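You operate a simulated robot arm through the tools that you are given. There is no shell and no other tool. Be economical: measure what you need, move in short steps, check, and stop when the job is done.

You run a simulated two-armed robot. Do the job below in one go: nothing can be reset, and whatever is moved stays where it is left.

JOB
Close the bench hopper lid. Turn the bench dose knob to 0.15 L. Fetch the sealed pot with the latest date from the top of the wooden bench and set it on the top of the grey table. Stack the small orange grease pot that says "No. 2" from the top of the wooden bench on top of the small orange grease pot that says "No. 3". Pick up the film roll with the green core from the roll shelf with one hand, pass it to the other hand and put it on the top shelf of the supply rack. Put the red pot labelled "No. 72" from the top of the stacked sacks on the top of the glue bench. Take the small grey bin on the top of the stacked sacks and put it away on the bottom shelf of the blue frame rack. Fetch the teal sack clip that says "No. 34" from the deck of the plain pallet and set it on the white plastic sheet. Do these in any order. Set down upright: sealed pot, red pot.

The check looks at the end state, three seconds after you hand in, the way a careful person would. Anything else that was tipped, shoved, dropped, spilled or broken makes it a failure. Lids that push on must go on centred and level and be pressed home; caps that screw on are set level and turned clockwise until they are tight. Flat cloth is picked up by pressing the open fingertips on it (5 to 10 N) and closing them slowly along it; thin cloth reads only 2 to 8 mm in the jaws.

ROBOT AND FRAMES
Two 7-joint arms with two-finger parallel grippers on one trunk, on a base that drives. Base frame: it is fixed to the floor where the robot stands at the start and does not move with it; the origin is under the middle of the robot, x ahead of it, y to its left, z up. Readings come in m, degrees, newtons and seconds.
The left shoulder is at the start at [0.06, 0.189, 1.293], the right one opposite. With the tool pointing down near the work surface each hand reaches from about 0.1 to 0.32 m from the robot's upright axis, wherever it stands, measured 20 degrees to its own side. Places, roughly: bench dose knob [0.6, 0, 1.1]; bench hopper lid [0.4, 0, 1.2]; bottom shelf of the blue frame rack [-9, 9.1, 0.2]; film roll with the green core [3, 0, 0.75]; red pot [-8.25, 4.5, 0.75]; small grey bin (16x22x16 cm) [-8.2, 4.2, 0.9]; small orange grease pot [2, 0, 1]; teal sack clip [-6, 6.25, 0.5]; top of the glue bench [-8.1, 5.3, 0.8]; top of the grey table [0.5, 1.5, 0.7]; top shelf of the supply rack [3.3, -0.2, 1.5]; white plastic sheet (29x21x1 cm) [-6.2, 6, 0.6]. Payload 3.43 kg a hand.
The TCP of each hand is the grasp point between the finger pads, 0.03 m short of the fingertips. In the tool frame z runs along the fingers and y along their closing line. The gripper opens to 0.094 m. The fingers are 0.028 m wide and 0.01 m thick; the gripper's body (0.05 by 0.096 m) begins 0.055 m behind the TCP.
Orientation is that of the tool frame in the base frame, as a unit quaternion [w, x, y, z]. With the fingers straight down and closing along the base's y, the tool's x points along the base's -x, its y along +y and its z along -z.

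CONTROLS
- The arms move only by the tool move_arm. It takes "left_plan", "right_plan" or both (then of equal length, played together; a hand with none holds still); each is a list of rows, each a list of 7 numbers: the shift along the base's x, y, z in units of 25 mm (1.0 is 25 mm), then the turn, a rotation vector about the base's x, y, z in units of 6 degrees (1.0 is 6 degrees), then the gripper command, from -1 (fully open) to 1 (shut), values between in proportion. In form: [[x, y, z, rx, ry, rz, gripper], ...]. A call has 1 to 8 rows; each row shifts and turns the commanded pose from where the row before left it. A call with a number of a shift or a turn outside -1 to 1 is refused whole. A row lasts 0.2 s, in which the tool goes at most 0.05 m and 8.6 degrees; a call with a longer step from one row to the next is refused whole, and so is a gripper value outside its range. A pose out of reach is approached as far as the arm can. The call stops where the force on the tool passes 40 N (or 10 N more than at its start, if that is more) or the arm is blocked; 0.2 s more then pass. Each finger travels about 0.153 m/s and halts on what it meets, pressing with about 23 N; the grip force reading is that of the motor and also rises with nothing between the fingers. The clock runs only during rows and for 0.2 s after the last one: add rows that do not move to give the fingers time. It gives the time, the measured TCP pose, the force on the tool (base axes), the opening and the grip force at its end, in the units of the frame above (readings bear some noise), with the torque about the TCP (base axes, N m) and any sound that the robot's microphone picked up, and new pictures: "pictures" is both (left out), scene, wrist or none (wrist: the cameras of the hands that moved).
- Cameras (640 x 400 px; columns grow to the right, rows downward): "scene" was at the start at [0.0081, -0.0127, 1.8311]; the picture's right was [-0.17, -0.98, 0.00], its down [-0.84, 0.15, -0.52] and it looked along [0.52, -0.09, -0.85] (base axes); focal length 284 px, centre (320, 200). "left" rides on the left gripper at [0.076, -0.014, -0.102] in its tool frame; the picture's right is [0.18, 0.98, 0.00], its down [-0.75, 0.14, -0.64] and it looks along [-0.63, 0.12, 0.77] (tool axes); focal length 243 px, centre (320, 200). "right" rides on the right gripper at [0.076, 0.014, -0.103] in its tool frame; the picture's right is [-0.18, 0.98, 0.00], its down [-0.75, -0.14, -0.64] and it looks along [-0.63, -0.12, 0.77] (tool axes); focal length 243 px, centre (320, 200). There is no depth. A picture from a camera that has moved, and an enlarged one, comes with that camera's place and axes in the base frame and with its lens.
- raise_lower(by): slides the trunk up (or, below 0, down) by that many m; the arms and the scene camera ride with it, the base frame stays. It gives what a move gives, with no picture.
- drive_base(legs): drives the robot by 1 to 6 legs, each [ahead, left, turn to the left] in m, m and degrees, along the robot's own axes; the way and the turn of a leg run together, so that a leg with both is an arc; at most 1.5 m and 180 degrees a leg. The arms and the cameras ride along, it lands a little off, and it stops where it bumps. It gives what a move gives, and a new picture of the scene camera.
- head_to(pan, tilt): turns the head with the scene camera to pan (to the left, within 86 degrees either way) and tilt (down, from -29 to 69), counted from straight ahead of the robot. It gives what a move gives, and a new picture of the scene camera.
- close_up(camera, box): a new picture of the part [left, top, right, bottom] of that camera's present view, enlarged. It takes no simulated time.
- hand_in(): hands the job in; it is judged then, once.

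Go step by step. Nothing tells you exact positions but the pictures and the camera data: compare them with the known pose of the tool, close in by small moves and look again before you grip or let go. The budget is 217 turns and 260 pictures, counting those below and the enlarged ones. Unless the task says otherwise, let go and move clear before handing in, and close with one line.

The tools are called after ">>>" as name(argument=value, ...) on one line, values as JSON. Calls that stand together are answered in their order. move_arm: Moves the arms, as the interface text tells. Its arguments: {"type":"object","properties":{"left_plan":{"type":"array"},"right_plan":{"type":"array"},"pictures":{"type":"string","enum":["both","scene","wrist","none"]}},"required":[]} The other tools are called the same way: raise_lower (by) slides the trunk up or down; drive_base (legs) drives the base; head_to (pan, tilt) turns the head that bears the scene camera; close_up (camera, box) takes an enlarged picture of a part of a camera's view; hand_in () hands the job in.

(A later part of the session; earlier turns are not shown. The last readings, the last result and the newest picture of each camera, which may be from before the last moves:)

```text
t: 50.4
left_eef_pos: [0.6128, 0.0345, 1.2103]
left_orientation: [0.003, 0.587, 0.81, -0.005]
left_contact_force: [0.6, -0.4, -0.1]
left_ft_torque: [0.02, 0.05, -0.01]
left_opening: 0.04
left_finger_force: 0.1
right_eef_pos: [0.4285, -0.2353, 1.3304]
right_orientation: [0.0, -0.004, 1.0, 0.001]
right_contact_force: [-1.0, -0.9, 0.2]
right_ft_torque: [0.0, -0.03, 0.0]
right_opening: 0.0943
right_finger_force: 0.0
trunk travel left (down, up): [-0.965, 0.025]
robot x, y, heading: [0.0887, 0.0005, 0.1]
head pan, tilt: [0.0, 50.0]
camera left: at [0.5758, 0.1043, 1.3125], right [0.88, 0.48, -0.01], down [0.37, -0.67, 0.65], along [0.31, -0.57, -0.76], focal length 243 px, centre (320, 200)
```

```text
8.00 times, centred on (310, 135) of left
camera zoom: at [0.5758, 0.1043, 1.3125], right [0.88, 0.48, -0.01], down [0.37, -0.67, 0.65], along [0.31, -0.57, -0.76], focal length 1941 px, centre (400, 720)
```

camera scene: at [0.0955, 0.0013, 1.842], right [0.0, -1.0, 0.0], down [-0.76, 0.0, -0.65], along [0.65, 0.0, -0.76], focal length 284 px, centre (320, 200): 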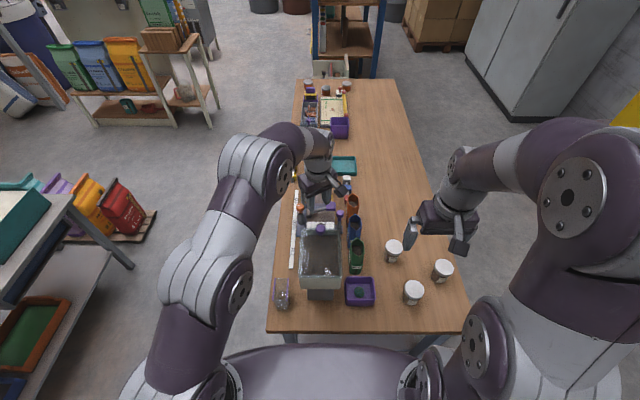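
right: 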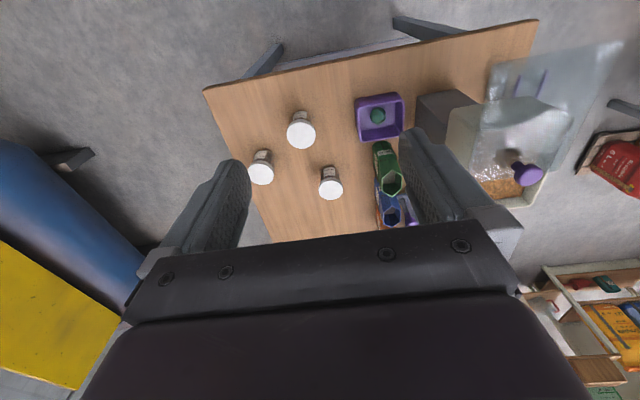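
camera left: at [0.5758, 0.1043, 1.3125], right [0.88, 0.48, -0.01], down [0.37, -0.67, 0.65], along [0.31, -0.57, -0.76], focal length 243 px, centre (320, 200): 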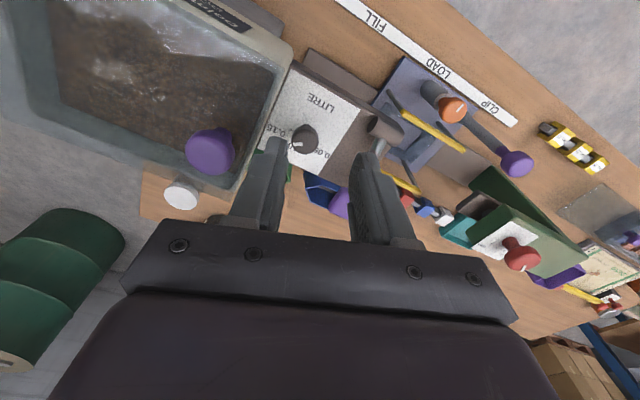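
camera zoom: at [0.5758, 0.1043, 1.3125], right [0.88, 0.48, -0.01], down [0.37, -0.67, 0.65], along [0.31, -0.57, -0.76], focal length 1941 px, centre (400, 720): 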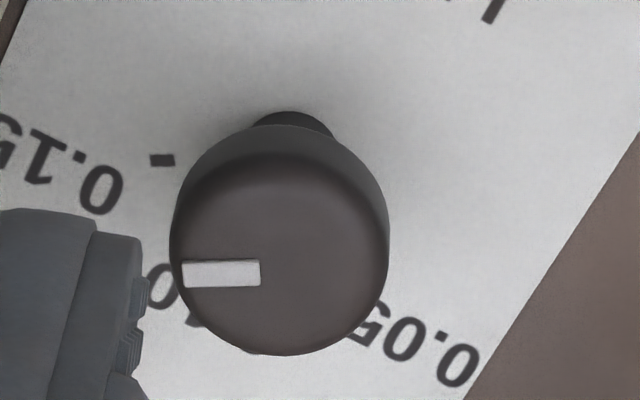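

The pointer is parallel to the 0.15 tick, so the dial is set. Now read the sealed pots' dates; first lift the left hand and back off.

>>> move_arm(left_plan=[[-0.5, 0, 1, 0, 0, 1, -1], [-0.5, 0.5, 0.5, 0, 0, 1, -1], [-0.5, 0.5, 0, 0, 0, 1, -1], [-0.5, 0.5, 0, 0, 0, 1, -1], [0, 0.5, 0, 0, 0, 1, -1], [0, 0.5, 0, 0, 0, 1, -1], [0, 0, 0, 0, 0, 1, -1], [0, 0, 0, 0, 0, 1, -1]], pictures="none")

>>> drive_base(legs=[[-0.2, 0, 0]])

>>> close_up(camera="scene", box=[360, 190, 470, 300])

```text
t: 52.2
left_eef_pos: [0.5646, 0.0964, 1.248]
left_orientation: [0.004, 0.205, 0.979, -0.003]
left_contact_force: [0.4, 0.5, 0.1]
left_ft_torque: [-0.02, 0.03, 0.02]
left_opening: 0.0938
left_finger_force: 0.0
right_eef_pos: [0.4267, -0.2356, 1.3309]
right_orientation: [-0.001, -0.002, 1.0, 0.0]
right_contact_force: [-0.3, 0.2, 0.7]
right_ft_torque: [0.03, -0.02, 0.01]
right_opening: 0.0941
right_finger_force: 0.1
trunk travel left (down, up): [-0.965, 0.025]
robot x, y, heading: [0.0904, -0.0009, 0.5]
head pan, tilt: [0.0, 50.0]
```

```text
t: 53.8
left_eef_pos: [0.3664, 0.0949, 1.2458]
left_orientation: [0.003, 0.205, 0.979, -0.004]
left_contact_force: [0.3, -1.0, 0.5]
left_ft_torque: [0.0, 0.03, 0.01]
left_opening: 0.0939
left_finger_force: 0.0
right_eef_pos: [0.2308, -0.2366, 1.3285]
right_orientation: [-0.002, -0.002, 1.0, 0.0]
right_contact_force: [-0.1, -0.4, 0.8]
right_ft_torque: [0.0, 0.02, 0.02]
right_opening: 0.094
right_finger_force: 0.1
trunk travel left (down, up): [-0.965, 0.025]
robot x, y, heading: [-0.1079, 0.0022, 0.2]
head pan, tilt: [0.0, 50.0]
camera scene: at [-0.0869, 0.0004, 1.8417], right [0.0, -1.0, 0.0], down [-0.77, 0.0, -0.64], along [0.64, 0.0, -0.77], focal length 284 px, centre (320, 200)
```

scene: 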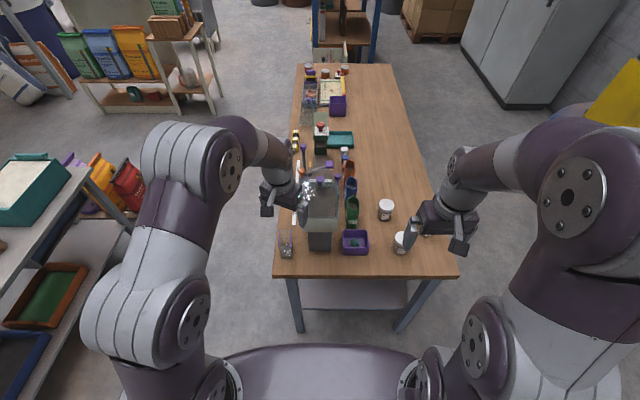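

```text
3.64 times, centred on (415, 245) of scene
camera zoom: at [-0.0869, 0.0004, 1.8417], right [0.0, -1.0, 0.0], down [-0.77, 0.0, -0.64], along [0.64, 0.0, -0.77], focal length 1033 px, centre (-26, 36)
```

zoom: 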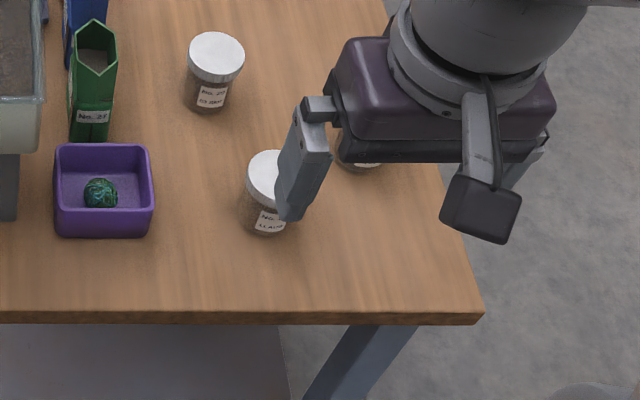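

>>> move_arm(right_plan=[[0, -1, 0, 0, 0, 0, -1], [0, -1, 0, 0, 0, 0, -1], [0, -1, 0, 0, 0, 0, -1], [0, -1, 0, 0, 0, 0, -1], [-0.5, -1, 0, 0, 0, 0, -1], [-0.5, -1, 0, 0, 0, 0, -1]], pictures="none")

>>> close_up(camera="scene", box=[370, 190, 440, 260])

```text
t: 55.2
left_eef_pos: [0.3624, 0.0939, 1.2488]
left_orientation: [0.005, 0.206, 0.978, -0.003]
left_contact_force: [0.2, -0.3, -0.8]
left_ft_torque: [-0.01, -0.04, 0.0]
left_opening: 0.0939
left_finger_force: 0.0
right_eef_pos: [0.2031, -0.3888, 1.3309]
right_orientation: [0.001, -0.002, 1.0, 0.0]
right_contact_force: [0.3, -0.1, 0.0]
right_ft_torque: [0.0, 0.0, 0.03]
right_opening: 0.0941
right_finger_force: 0.0
trunk travel left (down, up): [-0.965, 0.025]
robot x, y, heading: [-0.1109, -0.0, 0.0]
head pan, tilt: [0.0, 50.0]
```

```text
5.71 times, centred on (405, 225) of scene
camera zoom: at [-0.0937, -0.0005, 1.8418], right [0.0, -1.0, 0.0], down [-0.77, 0.0, -0.64], along [0.64, 0.0, -0.77], focal length 1623 px, centre (-166, 57)
```

zoom: 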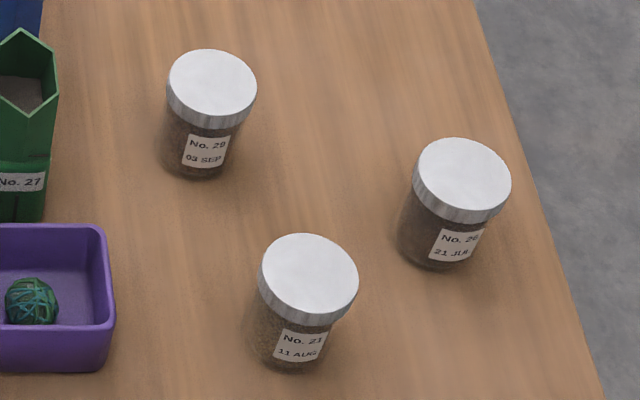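

Dates: No. 29 – 03 SEP, No. 26 – 21 JUL, No. 21 – 11 AUG; the 03 SEP pot is the latest, at about (0.62, -0.27). I'll tuck the left hand aside, lower the trunk and approach with the right hand.

>>> move_arm(left_plan=[[-1, 0.8, 0, 0, 0, 1, -1], [-1, 0.8, 0, 0, 0, 1, -1], [-1, 0.8, 0, 0, 0, 1, -1], [-1, 0.8, 0, 0, 0, 1, -1], [-1, 0.8, 0, 0, 0, 0, -1], [-1, 0.8, 0, 0, 0, 0, -1], [-1, 0.8, 0, 0, 0, 0, -1], [-1, 0.8, 0, 0, 0, 0, -1]], right_plan=[[0.2, 1, 0, 0, 0, 0, -1], [0.2, 1, 0, 0, 0, 0, -1], [0.2, 1, 0, 0, 0, 0, -1], [0.2, 1, 0, 0, 0, 0, -1], [0, 0.5, 0, 0, 0, 0, -1], [0, 0, 0, 0, 0, 0, -1], [0, 0, 0, 0, 0, 0, -1], [0, 0, 0, 0, 0, 0, -1]], pictures="none")

>>> raise_lower(by=-0.2)

>>> drive_base(legs=[[0.19, 0, 0]])

>>> close_up(camera="right", box=[0, 0, 640, 400])

```text
t: 57.0
left_eef_pos: [0.1621, 0.2562, 1.2465]
left_orientation: [0.006, -0.001, 1.0, -0.004]
left_contact_force: [0.1, 0.2, 0.8]
left_ft_torque: [-0.01, 0.0, 0.02]
left_opening: 0.0938
left_finger_force: 0.1
right_eef_pos: [0.2208, -0.2726, 1.3315]
right_orientation: [0.001, -0.001, 1.0, 0.0]
right_contact_force: [-0.6, 0.8, 1.0]
right_ft_torque: [0.01, -0.01, -0.01]
right_opening: 0.0938
right_finger_force: 0.2
trunk travel left (down, up): [-0.965, 0.025]
robot x, y, heading: [-0.1105, 0.0025, 0.2]
head pan, tilt: [0.0, 50.0]
```

```text
t: 59.2
left_eef_pos: [0.1635, 0.2543, 1.0474]
left_orientation: [0.006, -0.002, 1.0, -0.003]
left_contact_force: [0.2, -1.0, 0.4]
left_ft_torque: [0.03, 0.05, -0.02]
left_opening: 0.0941
left_finger_force: 0.1
right_eef_pos: [0.2227, -0.2728, 1.1305]
right_orientation: [0.0, -0.002, 1.0, 0.0]
right_contact_force: [0.8, -0.1, 0.7]
right_ft_torque: [0.0, 0.0, -0.01]
right_opening: 0.094
right_finger_force: 0.1
trunk travel left (down, up): [-0.765, 0.225]
robot x, y, heading: [-0.108, 0.0011, 0.3]
head pan, tilt: [0.0, 50.0]
```

```text
t: 60.8
left_eef_pos: [0.3522, 0.2546, 1.0469]
left_orientation: [0.005, -0.001, 1.0, -0.003]
left_contact_force: [0.5, -0.2, 0.2]
left_ft_torque: [0.04, 0.03, 0.03]
left_opening: 0.0938
left_finger_force: 0.0
right_eef_pos: [0.4114, -0.2705, 1.1309]
right_orientation: [0.0, -0.002, 1.0, -0.001]
right_contact_force: [-1.2, 1.3, 0.5]
right_ft_torque: [0.02, -0.02, 0.0]
right_opening: 0.0939
right_finger_force: 0.1
trunk travel left (down, up): [-0.765, 0.225]
robot x, y, heading: [0.0826, 0.0008, 0.4]
head pan, tilt: [0.0, 50.0]
camera scene: at [0.0977, 0.0013, 1.6418], right [0.01, -1.0, 0.0], down [-0.77, 0.0, -0.64], along [0.64, 0.0, -0.77], focal length 284 px, centre (320, 200)
```

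scene: 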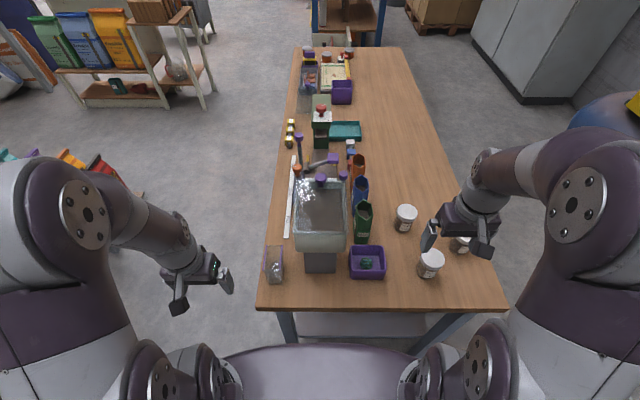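

```text
1.00 times, centred on (320, 200) of right
camera zoom: at [0.3373, -0.2581, 1.2336], right [0.18, 0.98, 0.0], down [0.75, -0.14, 0.64], along [0.63, -0.12, -0.77], focal length 243 px, centre (320, 200)
```

zoom: 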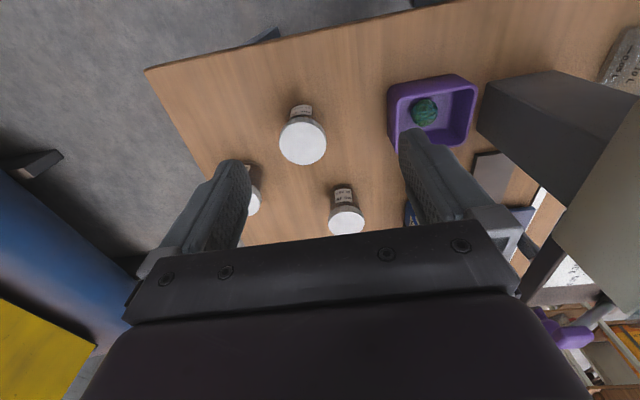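

>>> move_arm(right_plan=[[1, 0, -0.4, 0, 0, 0, -1], [1, 0, -0.4, 0, 0, 0, -1], [1, 0, -0.4, 0, 0, 0, -1], [1, 0, -0.4, 0, 0, 0, -1], [1, 0, -0.4, 0, 0, 0, -1], [1, 0, -0.4, 0, 0, 0, -1], [1, 0, -0.4, 0, 0, 0, -1], [1, 0, -0.4, 0, 0, 0, -1]], pictures="both")

```text
t: 62.6
left_eef_pos: [0.3535, 0.256, 1.0466]
left_orientation: [0.005, -0.002, 1.0, -0.002]
left_contact_force: [1.0, -0.4, 0.8]
left_ft_torque: [-0.03, 0.0, -0.01]
left_opening: 0.0939
left_finger_force: 0.0
right_eef_pos: [0.6139, -0.2735, 1.0498]
right_orientation: [-0.001, -0.002, 1.0, 0.0]
right_contact_force: [0.3, 0.8, 0.9]
right_ft_torque: [-0.01, 0.02, -0.01]
right_opening: 0.094
right_finger_force: 0.0
trunk travel left (down, up): [-0.765, 0.225]
robot x, y, heading: [0.0805, 0.0039, 0.6]
head pan, tilt: [0.0, 50.0]
camera scene: at [0.1, 0.001, 1.6418], right [0.0, -1.0, 0.0], down [-0.77, 0.0, -0.64], along [0.64, 0.0, -0.77], focal length 284 px, centre (320, 200)
camera right: at [0.5392, -0.2591, 1.1526], right [0.18, 0.98, 0.0], down [0.75, -0.14, 0.64], along [0.63, -0.12, -0.77], focal length 243 px, centre (320, 200)
```

scene: 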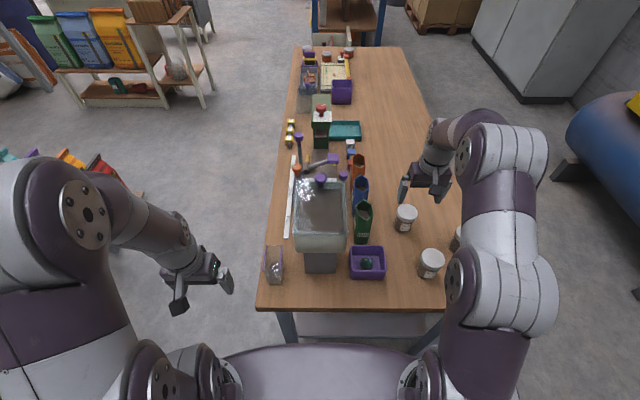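
right: 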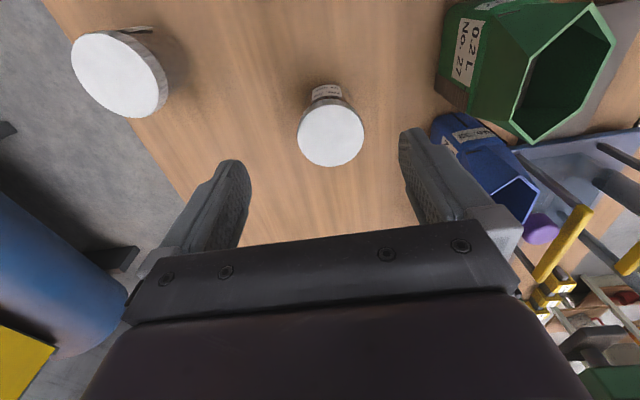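

>>> move_arm(right_plan=[[0.6, 0.1, 0, 0, 0, 0, -1], [0.6, 0.1, 0, 0, 0, 0, -1], [0, 0, -1, 0, 0, 0, -1], [0, 0, -1, 0, 0, 0, -1], [0, 0, -1, 0, 0, 0, -1]], pictures="wrist")

```text
t: 63.8
left_eef_pos: [0.3539, 0.2552, 1.0473]
left_orientation: [0.004, -0.002, 1.0, -0.003]
left_contact_force: [0.3, -0.9, -0.4]
left_ft_torque: [0.0, -0.03, 0.02]
left_opening: 0.0942
left_finger_force: 0.1
right_eef_pos: [0.6388, -0.2684, 0.9714]
right_orientation: [0.001, -0.003, 1.0, -0.001]
right_contact_force: [0.3, -0.8, -0.4]
right_ft_torque: [0.03, 0.0, -0.01]
right_opening: 0.0938
right_finger_force: 0.1
right hand out of reach, approached as far as the arm can: row 2
trunk travel left (down, up): [-0.765, 0.225]
robot x, y, heading: [0.0824, 0.0004, 0.6]
head pan, tilt: [0.0, 50.0]
camera right: at [0.5631, -0.2544, 1.0743], right [0.18, 0.98, 0.0], down [0.75, -0.14, 0.64], along [0.63, -0.12, -0.77], focal length 243 px, centre (320, 200)
```

right: 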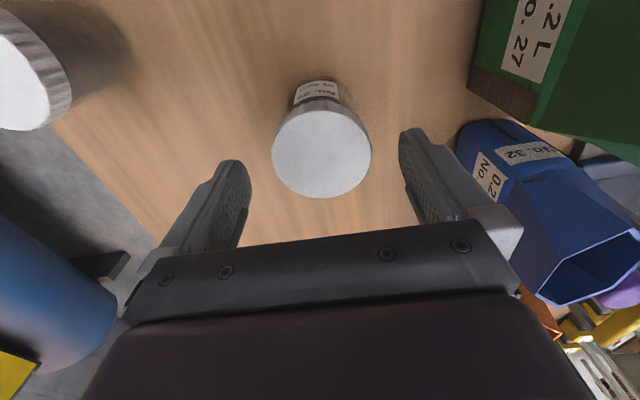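

>>> move_arm(right_plan=[[0.15, 0, -0.9, 0, 0, 0, -1], [0, 0, -0.9, 0, 0, 0, -1], [0, 0, -0.8, 0, 0, 0, -1], [0, 0, 0, 0, 0, 0, -0.3], [0, 0, 0, 0, 0, 0, 0.3], [0, 0, 0, 0, 0, 0, 0.3]], pictures="wrist")

```text
t: 65.2
left_eef_pos: [0.3529, 0.2564, 1.0473]
left_orientation: [0.004, -0.002, 1.0, -0.003]
left_contact_force: [-1.1, -1.1, 0.4]
left_ft_torque: [-0.04, 0.01, 0.0]
left_opening: 0.094
left_finger_force: 0.0
right_eef_pos: [0.643, -0.2669, 0.9084]
right_orientation: [0.0, -0.004, 1.0, 0.0]
right_contact_force: [-0.5, 0.6, 0.6]
right_ft_torque: [0.03, -0.01, -0.03]
right_opening: 0.0624
right_finger_force: 23.5
trunk travel left (down, up): [-0.765, 0.225]
robot x, y, heading: [0.0798, 0.0012, 0.2]
head pan, tilt: [0.0, 50.0]
camera right: at [0.5675, -0.2527, 1.0105], right [0.18, 0.98, 0.0], down [0.75, -0.14, 0.64], along [0.63, -0.12, -0.77], focal length 243 px, centre (320, 200)
```

right: 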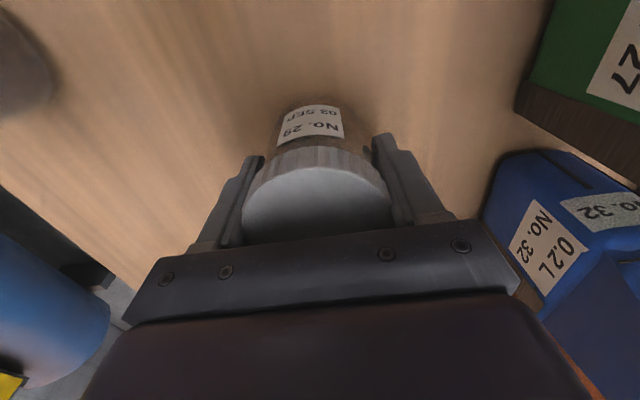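

The 03 SEP pot is gripped. Lift it and retract.

>>> move_arm(right_plan=[[0, 0, 1, 0, 0, 0, 0.3], [0, 0, 1, 0, 0, 0, 0.3], [0, 0, 1, 0, 0, 0, 0.3], [0, 0, 1, 0, 0, 0, 0.3], [-1, 0, 1, 0, 0, 0, 0.3], [-1, 0, 1, 0, 0, 0, 0.3], [-1, 0, 0, 0, 0, 0, 0.3], [-1, 0, 0, 0, 0, 0, 0.3]], pictures="wrist")

>>> drive_base(legs=[[-0.4, 0, 0], [0, 0, 90]])

```text
t: 67.0
left_eef_pos: [0.3527, 0.2559, 1.0462]
left_orientation: [0.006, -0.002, 1.0, -0.002]
left_contact_force: [-0.3, 1.0, -0.5]
left_ft_torque: [-0.02, -0.02, 0.0]
left_opening: 0.0941
left_finger_force: 0.0
right_eef_pos: [0.5413, -0.2679, 1.0593]
right_orientation: [0.001, -0.003, 1.0, 0.0]
right_contact_force: [-0.7, -0.4, -0.8]
right_ft_torque: [-0.03, -0.01, 0.03]
right_opening: 0.0625
right_finger_force: 23.3
trunk travel left (down, up): [-0.765, 0.225]
robot x, y, heading: [0.0774, -0.0012, 0.2]
head pan, tilt: [0.0, 50.0]
camera right: at [0.4658, -0.2528, 1.1614], right [0.18, 0.98, 0.0], down [0.75, -0.14, 0.64], along [0.63, -0.12, -0.77], focal length 243 px, centre (320, 200)
```

right: 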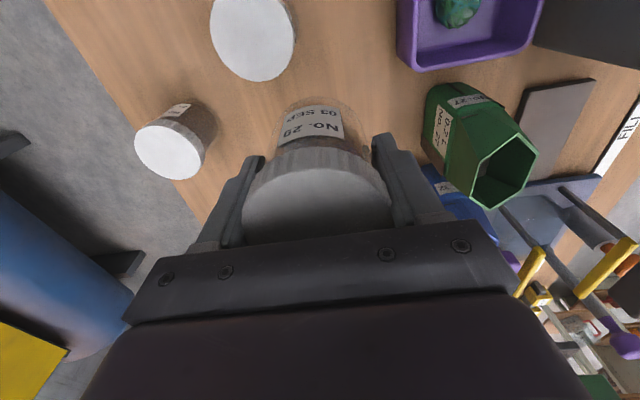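

```text
t: 73.2
left_eef_pos: [-0.5737, 0.2765, 1.0474]
left_orientation: [0.006, -0.702, 0.712, 0.002]
left_contact_force: [0.5, 0.0, 0.3]
left_ft_torque: [-0.01, 0.0, -0.02]
left_opening: 0.0942
left_finger_force: 0.0
right_eef_pos: [-0.0474, 0.4578, 1.0573]
right_orientation: [0.0, -0.704, 0.711, 0.0]
right_contact_force: [-0.4, -0.2, -0.9]
right_ft_torque: [-0.02, 0.04, 0.02]
right_opening: 0.0619
right_finger_force: 23.2
trunk travel left (down, up): [-0.765, 0.225]
robot x, y, heading: [-0.3222, -0.0003, 89.2]
head pan, tilt: [0.0, 50.0]
camera scene: at [-0.3223, 0.0161, 1.6418], right [1.0, -0.01, 0.0], down [-0.01, -0.77, -0.64], along [0.01, 0.64, -0.77], focal length 284 px, centre (320, 200)
```

scene: 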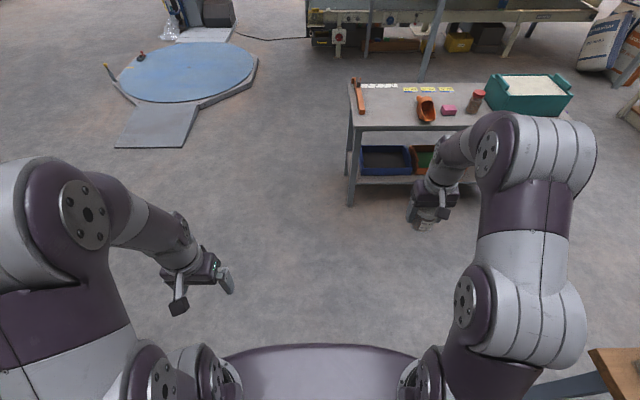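

>>> drive_base(legs=[[0.9, -0.115, 0.8]])

>>> close_up(camera="right", box=[0, 0, 640, 400])

```text
t: 78.0
left_eef_pos: [-0.4749, 1.1745, 1.0463]
left_orientation: [-0.005, 0.717, -0.697, -0.001]
left_contact_force: [0.2, 0.0, 0.0]
left_ft_torque: [-0.02, -0.01, 0.01]
left_opening: 0.0939
left_finger_force: 0.2
right_eef_pos: [0.043, 1.3751, 1.0579]
right_orientation: [0.0, 0.717, -0.697, 0.0]
right_contact_force: [0.1, -0.4, -1.0]
right_ft_torque: [0.0, -0.01, -0.03]
right_opening: 0.0619
right_finger_force: 22.7
trunk travel left (down, up): [-0.765, 0.225]
robot x, y, heading: [-0.2144, 0.9078, 91.5]
head pan, tilt: [0.0, 50.0]
camera scene: at [-0.2146, 0.9238, 1.6418], right [1.0, 0.03, 0.0], down [0.02, -0.77, -0.64], along [-0.02, 0.64, -0.77], focal length 284 px, centre (320, 200)
```

scene: 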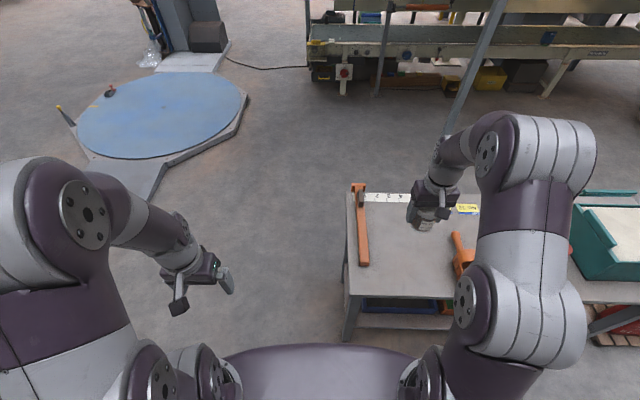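

```text
1.00 times, centred on (320, 200) of right
camera zoom: at [0.0323, 1.2987, 1.1609], right [-0.99, 0.16, 0.0], down [0.12, 0.76, 0.64], along [0.1, 0.63, -0.77], focal length 243 px, centre (320, 200)
```

zoom: 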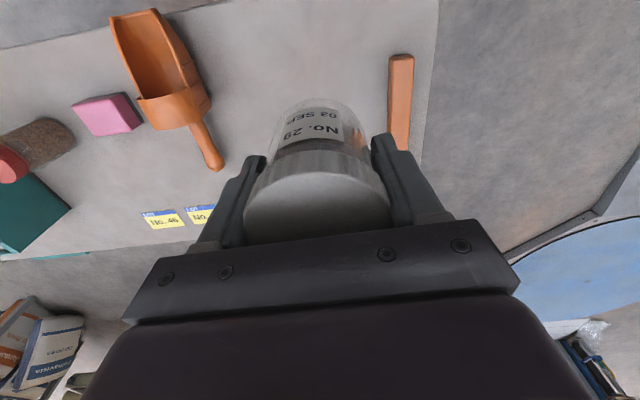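

>>> move_arm(right_plan=[[0.6, 0.8, -1, 0, 0, 0, 0.3], [0.6, 0.8, -1, 0, 0, 0, 0.3], [0, 0.4, -1, 0, 0, 0, 0.3], [0, 0, -1, 0, 0, 0, 0.3], [0, 0, -1, 0, 0, 0, 0.3], [0, 0, -1, 0, 0, 0, 0.3], [0, 0, -1, 0, 0, 0, 0.3], [0, 0, -1, 0, 0, 0, 0.3]], pictures="both")

```text
t: 79.8
left_eef_pos: [-0.4766, 1.174, 1.0477]
left_orientation: [-0.005, 0.716, -0.698, -0.001]
left_contact_force: [0.0, -0.5, 0.2]
left_ft_torque: [-0.03, -0.04, 0.03]
left_opening: 0.0941
left_finger_force: 0.0
right_eef_pos: [0.0731, 1.4255, 0.8564]
right_orientation: [0.001, 0.717, -0.697, 0.0]
right_contact_force: [-0.2, -0.1, -1.5]
right_ft_torque: [-0.04, 0.0, -0.01]
right_opening: 0.0618
right_finger_force: 23.0
trunk travel left (down, up): [-0.765, 0.225]
robot x, y, heading: [-0.2163, 0.9068, 91.7]
head pan, tilt: [0.0, 50.0]
camera scene: at [-0.2144, 0.9247, 1.6418], right [1.0, 0.03, 0.0], down [0.02, -0.77, -0.64], along [-0.02, 0.64, -0.77], focal length 284 px, centre (320, 200)
camera right: at [0.0619, 1.3495, 0.9593], right [-0.99, 0.16, 0.0], down [0.12, 0.76, 0.64], along [0.1, 0.63, -0.77], focal length 243 px, centre (320, 200)
```

scene: 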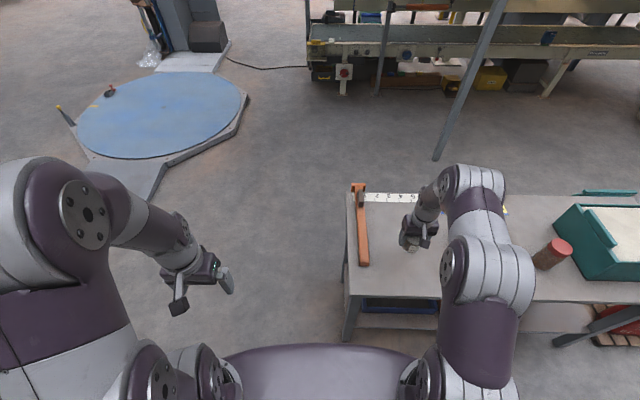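
right: 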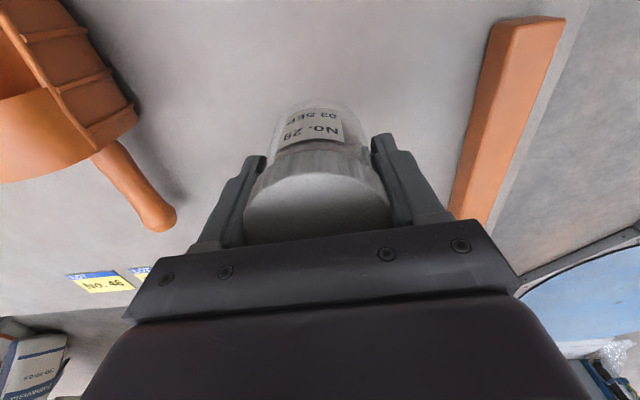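

>>> move_arm(right_plan=[[0, 0, -0.6, 0, 0, 0, 0.3], [0, 0, -0.6, 0, 0, 0, 0.3], [0, 0, -0.5, 0, 0, 0, 0.3]], pictures="wrist")

>>> close_up(camera="scene", box=[370, 180, 470, 260])

```text
t: 80.7
left_eef_pos: [-0.4749, 1.1748, 1.0465]
left_orientation: [-0.005, 0.716, -0.698, -0.001]
left_contact_force: [0.3, -0.3, 0.1]
left_ft_torque: [-0.02, 0.02, -0.01]
left_opening: 0.0942
left_finger_force: 0.1
right_eef_pos: [0.0725, 1.4254, 0.8149]
right_orientation: [0.0, 0.716, -0.698, 0.0]
right_contact_force: [-0.1, -0.1, -0.7]
right_ft_torque: [0.01, 0.04, -0.02]
right_opening: 0.0616
right_finger_force: 23.0
trunk travel left (down, up): [-0.765, 0.225]
robot x, y, heading: [-0.216, 0.908, 91.6]
head pan, tilt: [0.0, 50.0]
camera right: at [0.0614, 1.3485, 0.918], right [-0.99, 0.16, 0.0], down [0.12, 0.76, 0.64], along [0.1, 0.63, -0.77], focal length 243 px, centre (320, 200)
```

right: 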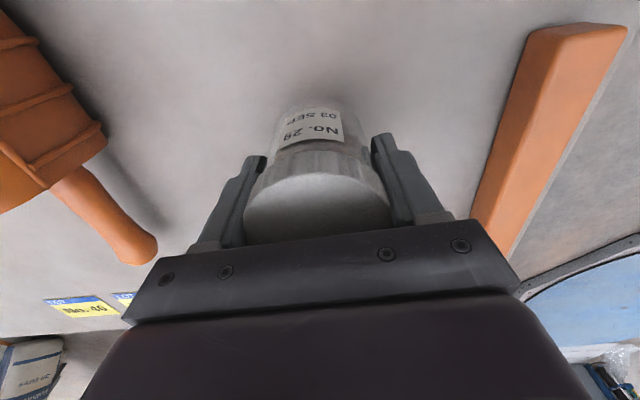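

```text
5.00 times, centred on (420, 220) of scene
camera zoom: at [-0.2145, 0.924, 1.6418], right [1.0, 0.03, 0.0], down [0.02, -0.77, -0.64], along [-0.02, 0.64, -0.77], focal length 1420 px, centre (-180, 100)
```

zoom: 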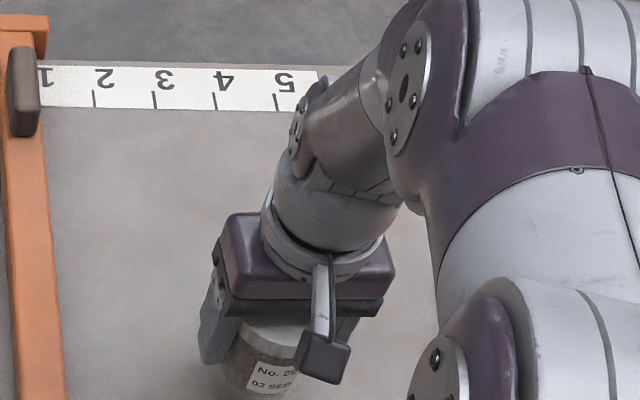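

>>> move_arm(right_plan=[[0, 0, -0.3, 0, 0, 0, 0.3], [0, 0, -0.3, 0, 0, 0, 0.3], [0, 0, -0.3, 0, 0, 0, 0.3]], pictures="none")

```text
t: 81.5
left_eef_pos: [-0.4755, 1.1752, 1.0469]
left_orientation: [-0.005, 0.716, -0.698, -0.001]
left_contact_force: [0.3, 0.6, -0.3]
left_ft_torque: [0.02, 0.0, 0.01]
left_opening: 0.0941
left_finger_force: 0.0
right_eef_pos: [0.0742, 1.4254, 0.7939]
right_orientation: [0.0, 0.717, -0.697, 0.001]
right_contact_force: [-0.8, 0.9, -1.3]
right_ft_torque: [-0.01, -0.01, 0.01]
right_opening: 0.0614
right_finger_force: 23.4
trunk travel left (down, up): [-0.765, 0.225]
robot x, y, heading: [-0.2136, 0.9109, 91.7]
head pan, tilt: [0.0, 50.0]
```

>>> move_arm(right_plan=[[0, 0, -0.2, 0, 0, 0, 0.3], [0, 0, -0.2, 0, 0, 0, 0.3]], pictures="none")

>>> move_arm(right_plan=[[0, 0, -0.2, 0, 0, 0, 0.3], [0, 0, -0.2, 0, 0, 0, 0.3]], pictures="wrist")

```text
t: 82.0
left_eef_pos: [-0.4767, 1.1719, 1.0479]
left_orientation: [-0.006, 0.716, -0.698, -0.002]
left_contact_force: [0.2, 0.9, -0.1]
left_ft_torque: [0.0, 0.0, -0.02]
left_opening: 0.0939
left_finger_force: 0.1
right_eef_pos: [0.0732, 1.4259, 0.7872]
right_orientation: [-0.005, 0.717, -0.697, -0.001]
right_contact_force: [4.1, -1.0, 20.5]
right_ft_torque: [-0.2, 0.12, -0.01]
right_opening: 0.062
right_finger_force: 23.0
trunk travel left (down, up): [-0.765, 0.225]
robot x, y, heading: [-0.2102, 0.9038, 91.4]
head pan, tilt: [0.0, 50.0]
```

```text
t: 82.7
left_eef_pos: [-0.4752, 1.1721, 1.0482]
left_orientation: [-0.006, 0.716, -0.698, -0.001]
left_contact_force: [0.0, 0.4, 0.2]
left_ft_torque: [-0.04, -0.02, -0.01]
left_opening: 0.094
left_finger_force: 0.0
right_eef_pos: [0.0733, 1.4243, 0.7748]
right_orientation: [-0.002, 0.717, -0.697, -0.001]
right_contact_force: [1.2, 1.3, 22.2]
right_ft_torque: [-0.02, 0.03, -0.05]
right_opening: 0.0616
right_finger_force: 22.8
trunk travel left (down, up): [-0.765, 0.225]
robot x, y, heading: [-0.2156, 0.9081, 91.7]
head pan, tilt: [0.0, 50.0]
camera right: at [0.0616, 1.348, 0.877], right [-0.99, 0.16, 0.0], down [0.12, 0.75, 0.65], along [0.1, 0.64, -0.76], focal length 243 px, centre (320, 200)
```

right: 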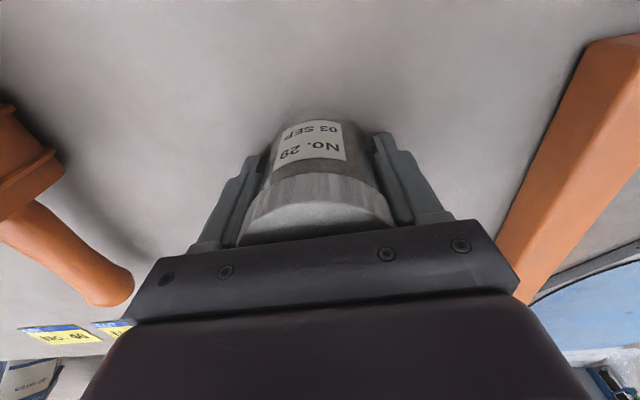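

The pot is on the table. Release and rise.

>>> move_arm(right_plan=[[0, 0, 0, 0, 0, 0, -0.5], [0, 0, 0, 0, 0, 0, -1], [0, 0, 0, 0, 0, 0, -1], [0, 0, 1, 0, 0, 0, -1], [0, 0, 1, 0, 0, 0, -1], [0, 0, 1, 0, 0, 0, -1], [0, 0, 1, 0, 0, 0, -1], [0, 0, 1, 0, 0, 0, -1]], pictures="wrist")

```text
t: 84.5
left_eef_pos: [-0.4754, 1.174, 1.0477]
left_orientation: [-0.006, 0.717, -0.697, -0.001]
left_contact_force: [0.2, -0.1, -0.6]
left_ft_torque: [0.01, 0.01, -0.02]
left_opening: 0.0938
left_finger_force: 0.0
right_eef_pos: [0.0738, 1.4249, 0.9001]
right_orientation: [0.0, 0.717, -0.697, 0.0]
right_contact_force: [-0.2, -0.3, -0.3]
right_ft_torque: [-0.04, 0.0, -0.03]
right_opening: 0.094
right_finger_force: 0.1
trunk travel left (down, up): [-0.765, 0.225]
robot x, y, heading: [-0.2158, 0.9065, 91.8]
head pan, tilt: [0.0, 50.0]
camera right: at [0.063, 1.3483, 1.0028], right [-0.99, 0.16, 0.0], down [0.12, 0.76, 0.64], along [0.1, 0.63, -0.77], focal length 243 px, centre (320, 200)
```

right: 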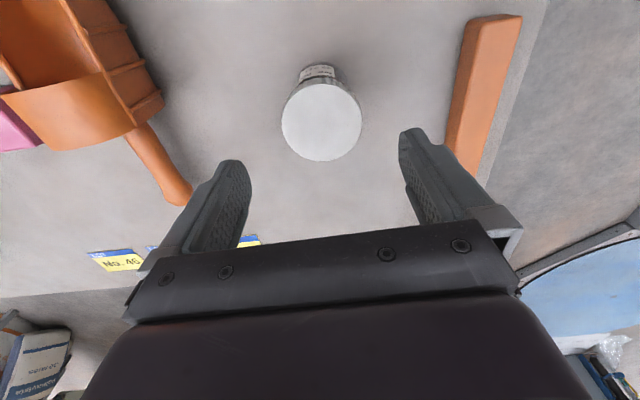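

The pot stands on the grey table. Now I'll drive around to the left side of the bench's far end for the grease pots.

>>> move_arm(right_plan=[[0, -1, 1, 0, 0, 0, -1], [0, -1, 1, 0, 0, 0, -1], [0, -1, 1, 0, 0, 0, -1], [0, -1, 1, 0, 0, 0, -1], [0, -1, 0, 0, 0, 0, -1], [0, -1, 0, 0, 0, 0, -1]], pictures="none")

>>> drive_base(legs=[[-0.2, 0, 0], [0, 0, -91.7], [1.2, 0, 0]])

>>> head_to(pan=-35, tilt=30)

```text
t: 85.8
left_eef_pos: [-0.4754, 1.1737, 1.0483]
left_orientation: [-0.005, 0.716, -0.698, -0.002]
left_contact_force: [-0.5, -0.2, 0.8]
left_ft_torque: [0.0, 0.02, -0.02]
left_opening: 0.0937
left_finger_force: 0.0
right_eef_pos: [0.0725, 1.2747, 0.9978]
right_orientation: [-0.001, 0.717, -0.697, -0.001]
right_contact_force: [0.7, -0.8, -0.2]
right_ft_torque: [0.0, 0.03, 0.01]
right_opening: 0.0943
right_finger_force: 0.1
trunk travel left (down, up): [-0.765, 0.225]
robot x, y, heading: [-0.2125, 0.9067, 91.7]
head pan, tilt: [0.0, 50.0]
```

```text
t: 97.1
left_eef_pos: [1.2751, 0.9572, 1.0467]
left_orientation: [0.005, 0.002, 1.0, -0.003]
left_contact_force: [0.3, -0.4, -0.2]
left_ft_torque: [-0.02, 0.03, 0.02]
left_opening: 0.0938
left_finger_force: 0.1
right_eef_pos: [1.3599, 0.4051, 0.9977]
right_orientation: [0.001, 0.001, 1.0, 0.0]
right_contact_force: [-0.5, 0.9, -0.6]
right_ft_torque: [-0.01, 0.01, -0.03]
right_opening: 0.0941
right_finger_force: 0.1
trunk travel left (down, up): [-0.765, 0.225]
robot x, y, heading: [1.0021, 0.7052, -0.4]
head pan, tilt: [0.0, 50.0]
camera scene: at [1.019, 0.7028, 1.6418], right [0.0, -1.0, 0.0], down [-0.77, 0.0, -0.64], along [0.64, 0.0, -0.77], focal length 284 px, centre (320, 200)
```

scene: 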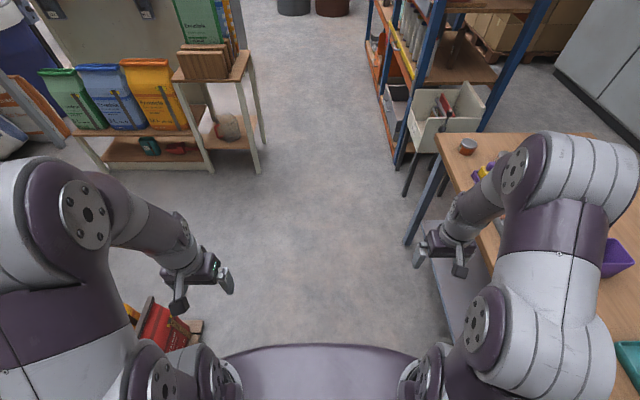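

```text
t: 98.1
left_eef_pos: [1.2775, 0.9565, 1.0467]
left_orientation: [0.005, 0.002, 1.0, -0.003]
left_contact_force: [-0.3, 0.2, -0.7]
left_ft_torque: [0.03, 0.02, 0.02]
left_opening: 0.0941
left_finger_force: 0.0
right_eef_pos: [1.3611, 0.4045, 0.9984]
right_orientation: [0.0, 0.002, 1.0, -0.001]
right_contact_force: [0.1, -0.8, -0.1]
right_ft_torque: [0.0, 0.0, 0.02]
right_opening: 0.0941
right_finger_force: 0.1
trunk travel left (down, up): [-0.765, 0.225]
robot x, y, heading: [1.0038, 0.7065, -0.3]
head pan, tilt: [-35.0, 30.0]
camera scene: at [1.016, 0.6511, 1.6713], right [-0.58, -0.82, 0.0], down [-0.41, 0.29, -0.87], along [0.71, -0.5, -0.5], focal length 284 px, centre (320, 200)
```

scene: 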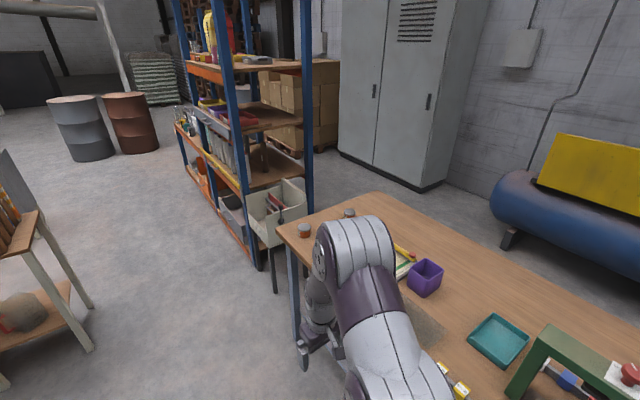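

>>> drive_base(legs=[[0.85, 0.1, 0], [0, 0, -90]])

>>> head_to(pan=0, tilt=50)

>>> head_to(pan=60, tilt=25)

```text
t: 106.5
left_eef_pos: [2.1052, 0.5188, 1.0469]
left_orientation: [0.001, 0.714, 0.7, -0.006]
left_contact_force: [0.5, -0.1, 0.6]
left_ft_torque: [0.0, -0.01, -0.03]
left_opening: 0.0941
left_finger_force: 0.1
right_eef_pos: [1.5516, 0.4443, 0.9985]
right_orientation: [0.0, 0.714, 0.701, 0.0]
right_contact_force: [0.3, -0.2, 0.3]
right_ft_torque: [0.01, 0.01, 0.0]
right_opening: 0.094
right_finger_force: 0.1
trunk travel left (down, up): [-0.765, 0.225]
robot x, y, heading: [1.8594, 0.7967, -91.2]
head pan, tilt: [-35.0, 30.0]
camera scene: at [1.8062, 0.7836, 1.6713], right [-0.81, 0.59, 0.0], down [0.29, 0.4, -0.87], along [-0.51, -0.7, -0.5], focal length 284 px, centre (320, 200)
```

scene: 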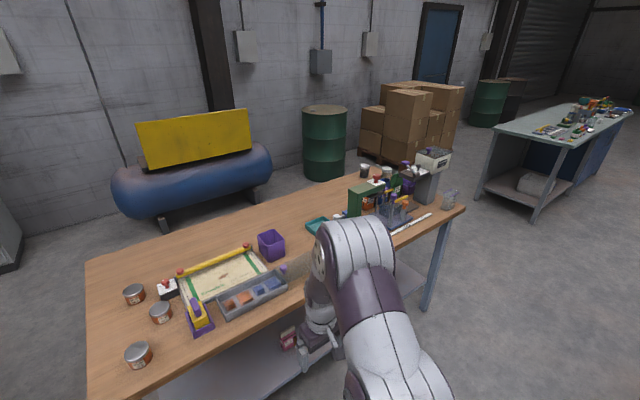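

```text
t: 107.5
left_eef_pos: [2.1054, 0.5177, 1.0464]
left_orientation: [0.001, 0.714, 0.7, -0.005]
left_contact_force: [-0.5, -0.2, -1.1]
left_ft_torque: [-0.01, 0.04, -0.04]
left_opening: 0.0943
left_finger_force: 0.1
right_eef_pos: [1.5531, 0.4441, 0.9983]
right_orientation: [-0.001, 0.714, 0.7, 0.0]
right_contact_force: [0.2, -0.7, 1.0]
right_ft_torque: [0.0, 0.0, 0.0]
right_opening: 0.0942
right_finger_force: 0.2
trunk travel left (down, up): [-0.765, 0.225]
robot x, y, heading: [1.8518, 0.7989, -91.3]
head pan, tilt: [0.0, 50.0]
camera scene: at [1.8579, 0.7796, 1.6418], right [-1.0, 0.02, 0.0], down [0.02, 0.77, -0.64], along [-0.01, -0.64, -0.77], focal length 284 px, centre (320, 200)
```

scene: 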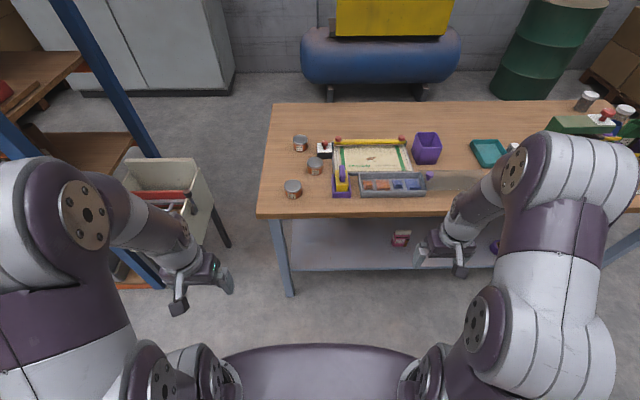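

```text
t: 108.8
left_eef_pos: [2.1043, 0.5181, 1.0464]
left_orientation: [0.002, 0.715, 0.7, -0.006]
left_contact_force: [1.4, -0.1, -0.9]
left_ft_torque: [-0.02, -0.01, 0.01]
left_opening: 0.0939
left_finger_force: 0.0
right_eef_pos: [1.5521, 0.444, 0.9991]
right_orientation: [0.001, 0.714, 0.7, 0.0]
right_contact_force: [-0.7, -0.1, -0.4]
right_ft_torque: [-0.04, 0.01, -0.02]
right_opening: 0.0937
right_finger_force: 0.0
trunk travel left (down, up): [-0.765, 0.225]
robot x, y, heading: [1.8579, 0.7941, -91.5]
head pan, tilt: [60.0, 25.0]
camera scene: at [1.9383, 0.8089, 1.6792], right [-0.52, -0.86, 0.0], down [-0.36, 0.22, -0.91], along [0.78, -0.47, -0.42], focal length 284 px, centre (320, 200)
```

scene: 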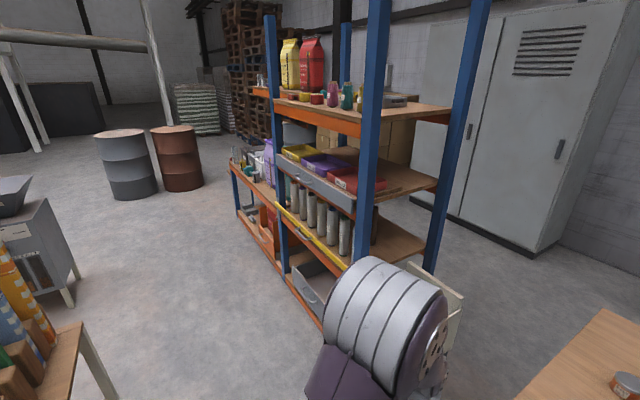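

>>> head_to(pan=10, tilt=45)

>>> close_up(camera="scene", box=[290, 90, 390, 180])

```text
t: 110.0
left_eef_pos: [2.1046, 0.519, 1.0473]
left_orientation: [0.002, 0.715, 0.699, -0.006]
left_contact_force: [0.5, -0.3, -0.3]
left_ft_torque: [0.04, -0.02, -0.03]
left_opening: 0.0938
left_finger_force: 0.0
right_eef_pos: [1.5521, 0.4425, 0.9982]
right_orientation: [0.0, 0.714, 0.701, 0.0]
right_contact_force: [0.0, -0.5, -0.3]
right_ft_torque: [0.01, 0.04, -0.01]
right_opening: 0.0939
right_finger_force: 0.0
trunk travel left (down, up): [-0.765, 0.225]
robot x, y, heading: [1.8567, 0.7977, -91.0]
head pan, tilt: [10.0, 45.0]
camera scene: at [1.8721, 0.7763, 1.6487], right [-0.99, -0.15, 0.0], down [-0.11, 0.7, -0.71], along [0.11, -0.7, -0.71], focal length 284 px, centre (320, 200)
```

scene: 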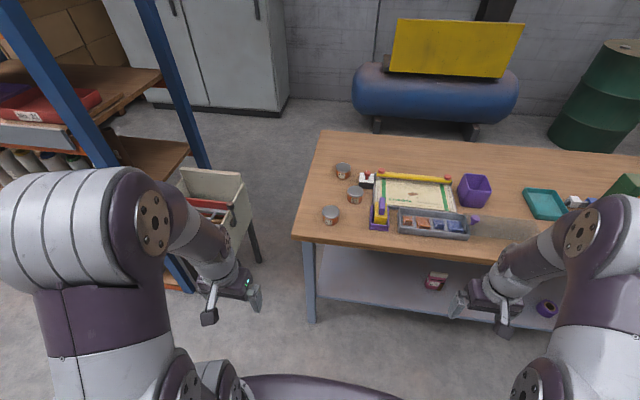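

```text
4.44 times, centred on (340, 135) of scene
camera zoom: at [1.8721, 0.7763, 1.6487], right [-0.99, -0.15, 0.0], down [-0.11, 0.7, -0.71], along [0.11, -0.7, -0.71], focal length 1262 px, centre (231, 489)
```

zoom: 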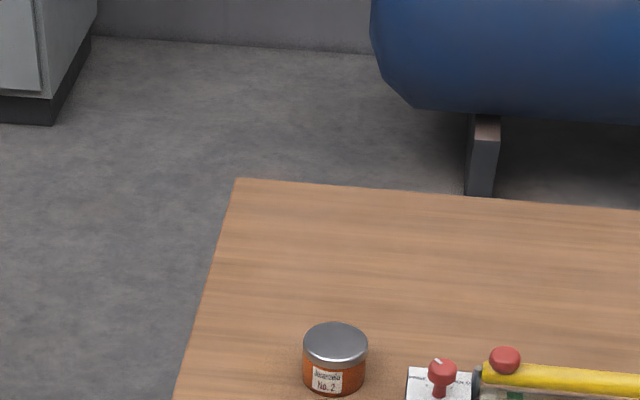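

>>> close_up(camera="scene", box=[300, 150, 400, 240])

```text
4.44 times, centred on (350, 195) of scene
camera zoom: at [1.8721, 0.7763, 1.6487], right [-0.99, -0.15, 0.0], down [-0.11, 0.7, -0.71], along [0.11, -0.7, -0.71], focal length 1262 px, centre (187, 222)
```

zoom: 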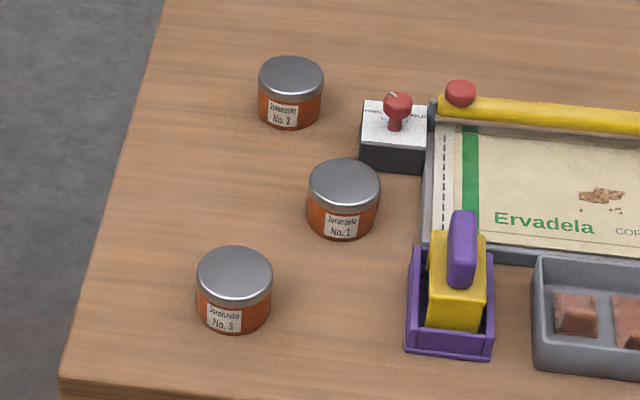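

No. 2 is the far pot (≈1.92, -0.18), No. 3 the near one (≈1.94, 0.08). I'll move so that the left shoulder faces them, using the left hand pitched forward for reach.

>>> move_arm(right_plan=[[0, 0.5, 1, 0, 0, 0, -1], [0, 0.5, 1, 0, 0, 0, -1], [0, 0.5, 1, 0, 0, 0, -1], [0, 0.5, 1, 0, 0, 0, -1]], pictures="none")

>>> drive_base(legs=[[0.29, -0.125, 1.0]])

>>> close_up(camera="left", box=[0, 0, 640, 400])

```text
t: 111.0
left_eef_pos: [2.1053, 0.5197, 1.0464]
left_orientation: [0.002, 0.714, 0.7, -0.006]
left_contact_force: [-0.4, 0.7, -0.6]
left_ft_torque: [0.01, 0.01, -0.01]
left_opening: 0.0941
left_finger_force: 0.0
right_eef_pos: [1.5547, 0.4958, 1.0978]
right_orientation: [0.0, 0.714, 0.7, 0.001]
right_contact_force: [0.0, -0.3, -0.2]
right_ft_torque: [0.04, -0.01, 0.03]
right_opening: 0.0941
right_finger_force: 0.0
trunk travel left (down, up): [-0.765, 0.225]
robot x, y, heading: [1.8539, 0.796, -91.3]
head pan, tilt: [10.0, 45.0]
```

```text
t: 113.1
left_eef_pos: [1.9818, 0.2324, 1.0457]
left_orientation: [0.001, 0.707, 0.707, -0.006]
left_contact_force: [0.4, -1.3, 0.5]
left_ft_torque: [-0.01, -0.02, -0.04]
left_opening: 0.0943
left_finger_force: 0.0
right_eef_pos: [1.4312, 0.1941, 1.0968]
right_orientation: [0.001, 0.705, 0.709, 0.0]
right_contact_force: [0.1, -0.6, -0.9]
right_ft_torque: [0.0, -0.01, 0.0]
right_opening: 0.094
right_finger_force: 0.0
trunk travel left (down, up): [-0.765, 0.225]
robot x, y, heading: [1.7273, 0.5068, -89.7]
head pan, tilt: [10.0, 45.0]
camera scene: at [1.7431, 0.4846, 1.6487], right [-0.98, -0.18, 0.0], down [-0.12, 0.7, -0.71], along [0.12, -0.7, -0.71], focal length 284 px, centre (320, 200)
```

scene: 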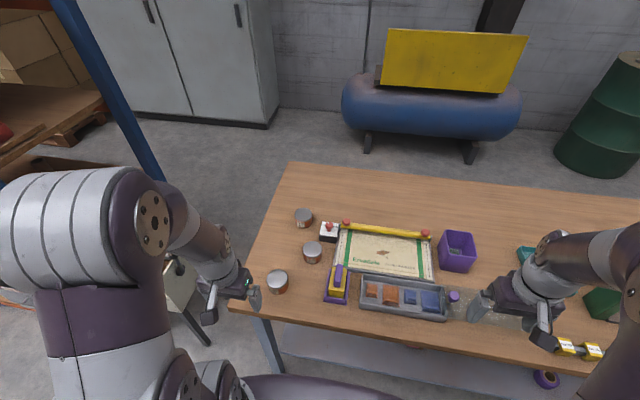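

```text
1.00 times, centred on (320, 200) of left
camera zoom: at [1.9679, 0.31, 1.1492], right [0.98, 0.19, -0.01], down [0.15, -0.75, 0.65], along [0.12, -0.64, -0.76], focal length 243 px, centre (320, 200)
```

zoom: 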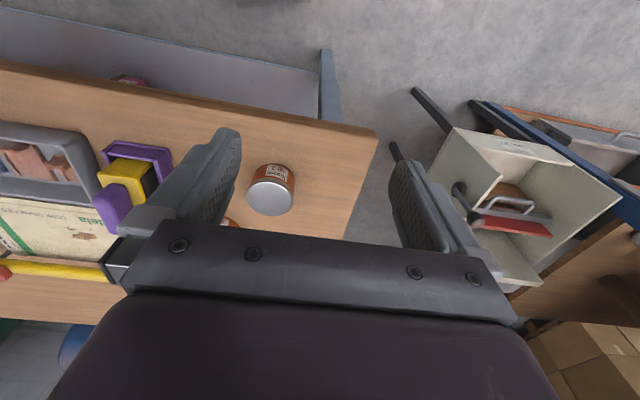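

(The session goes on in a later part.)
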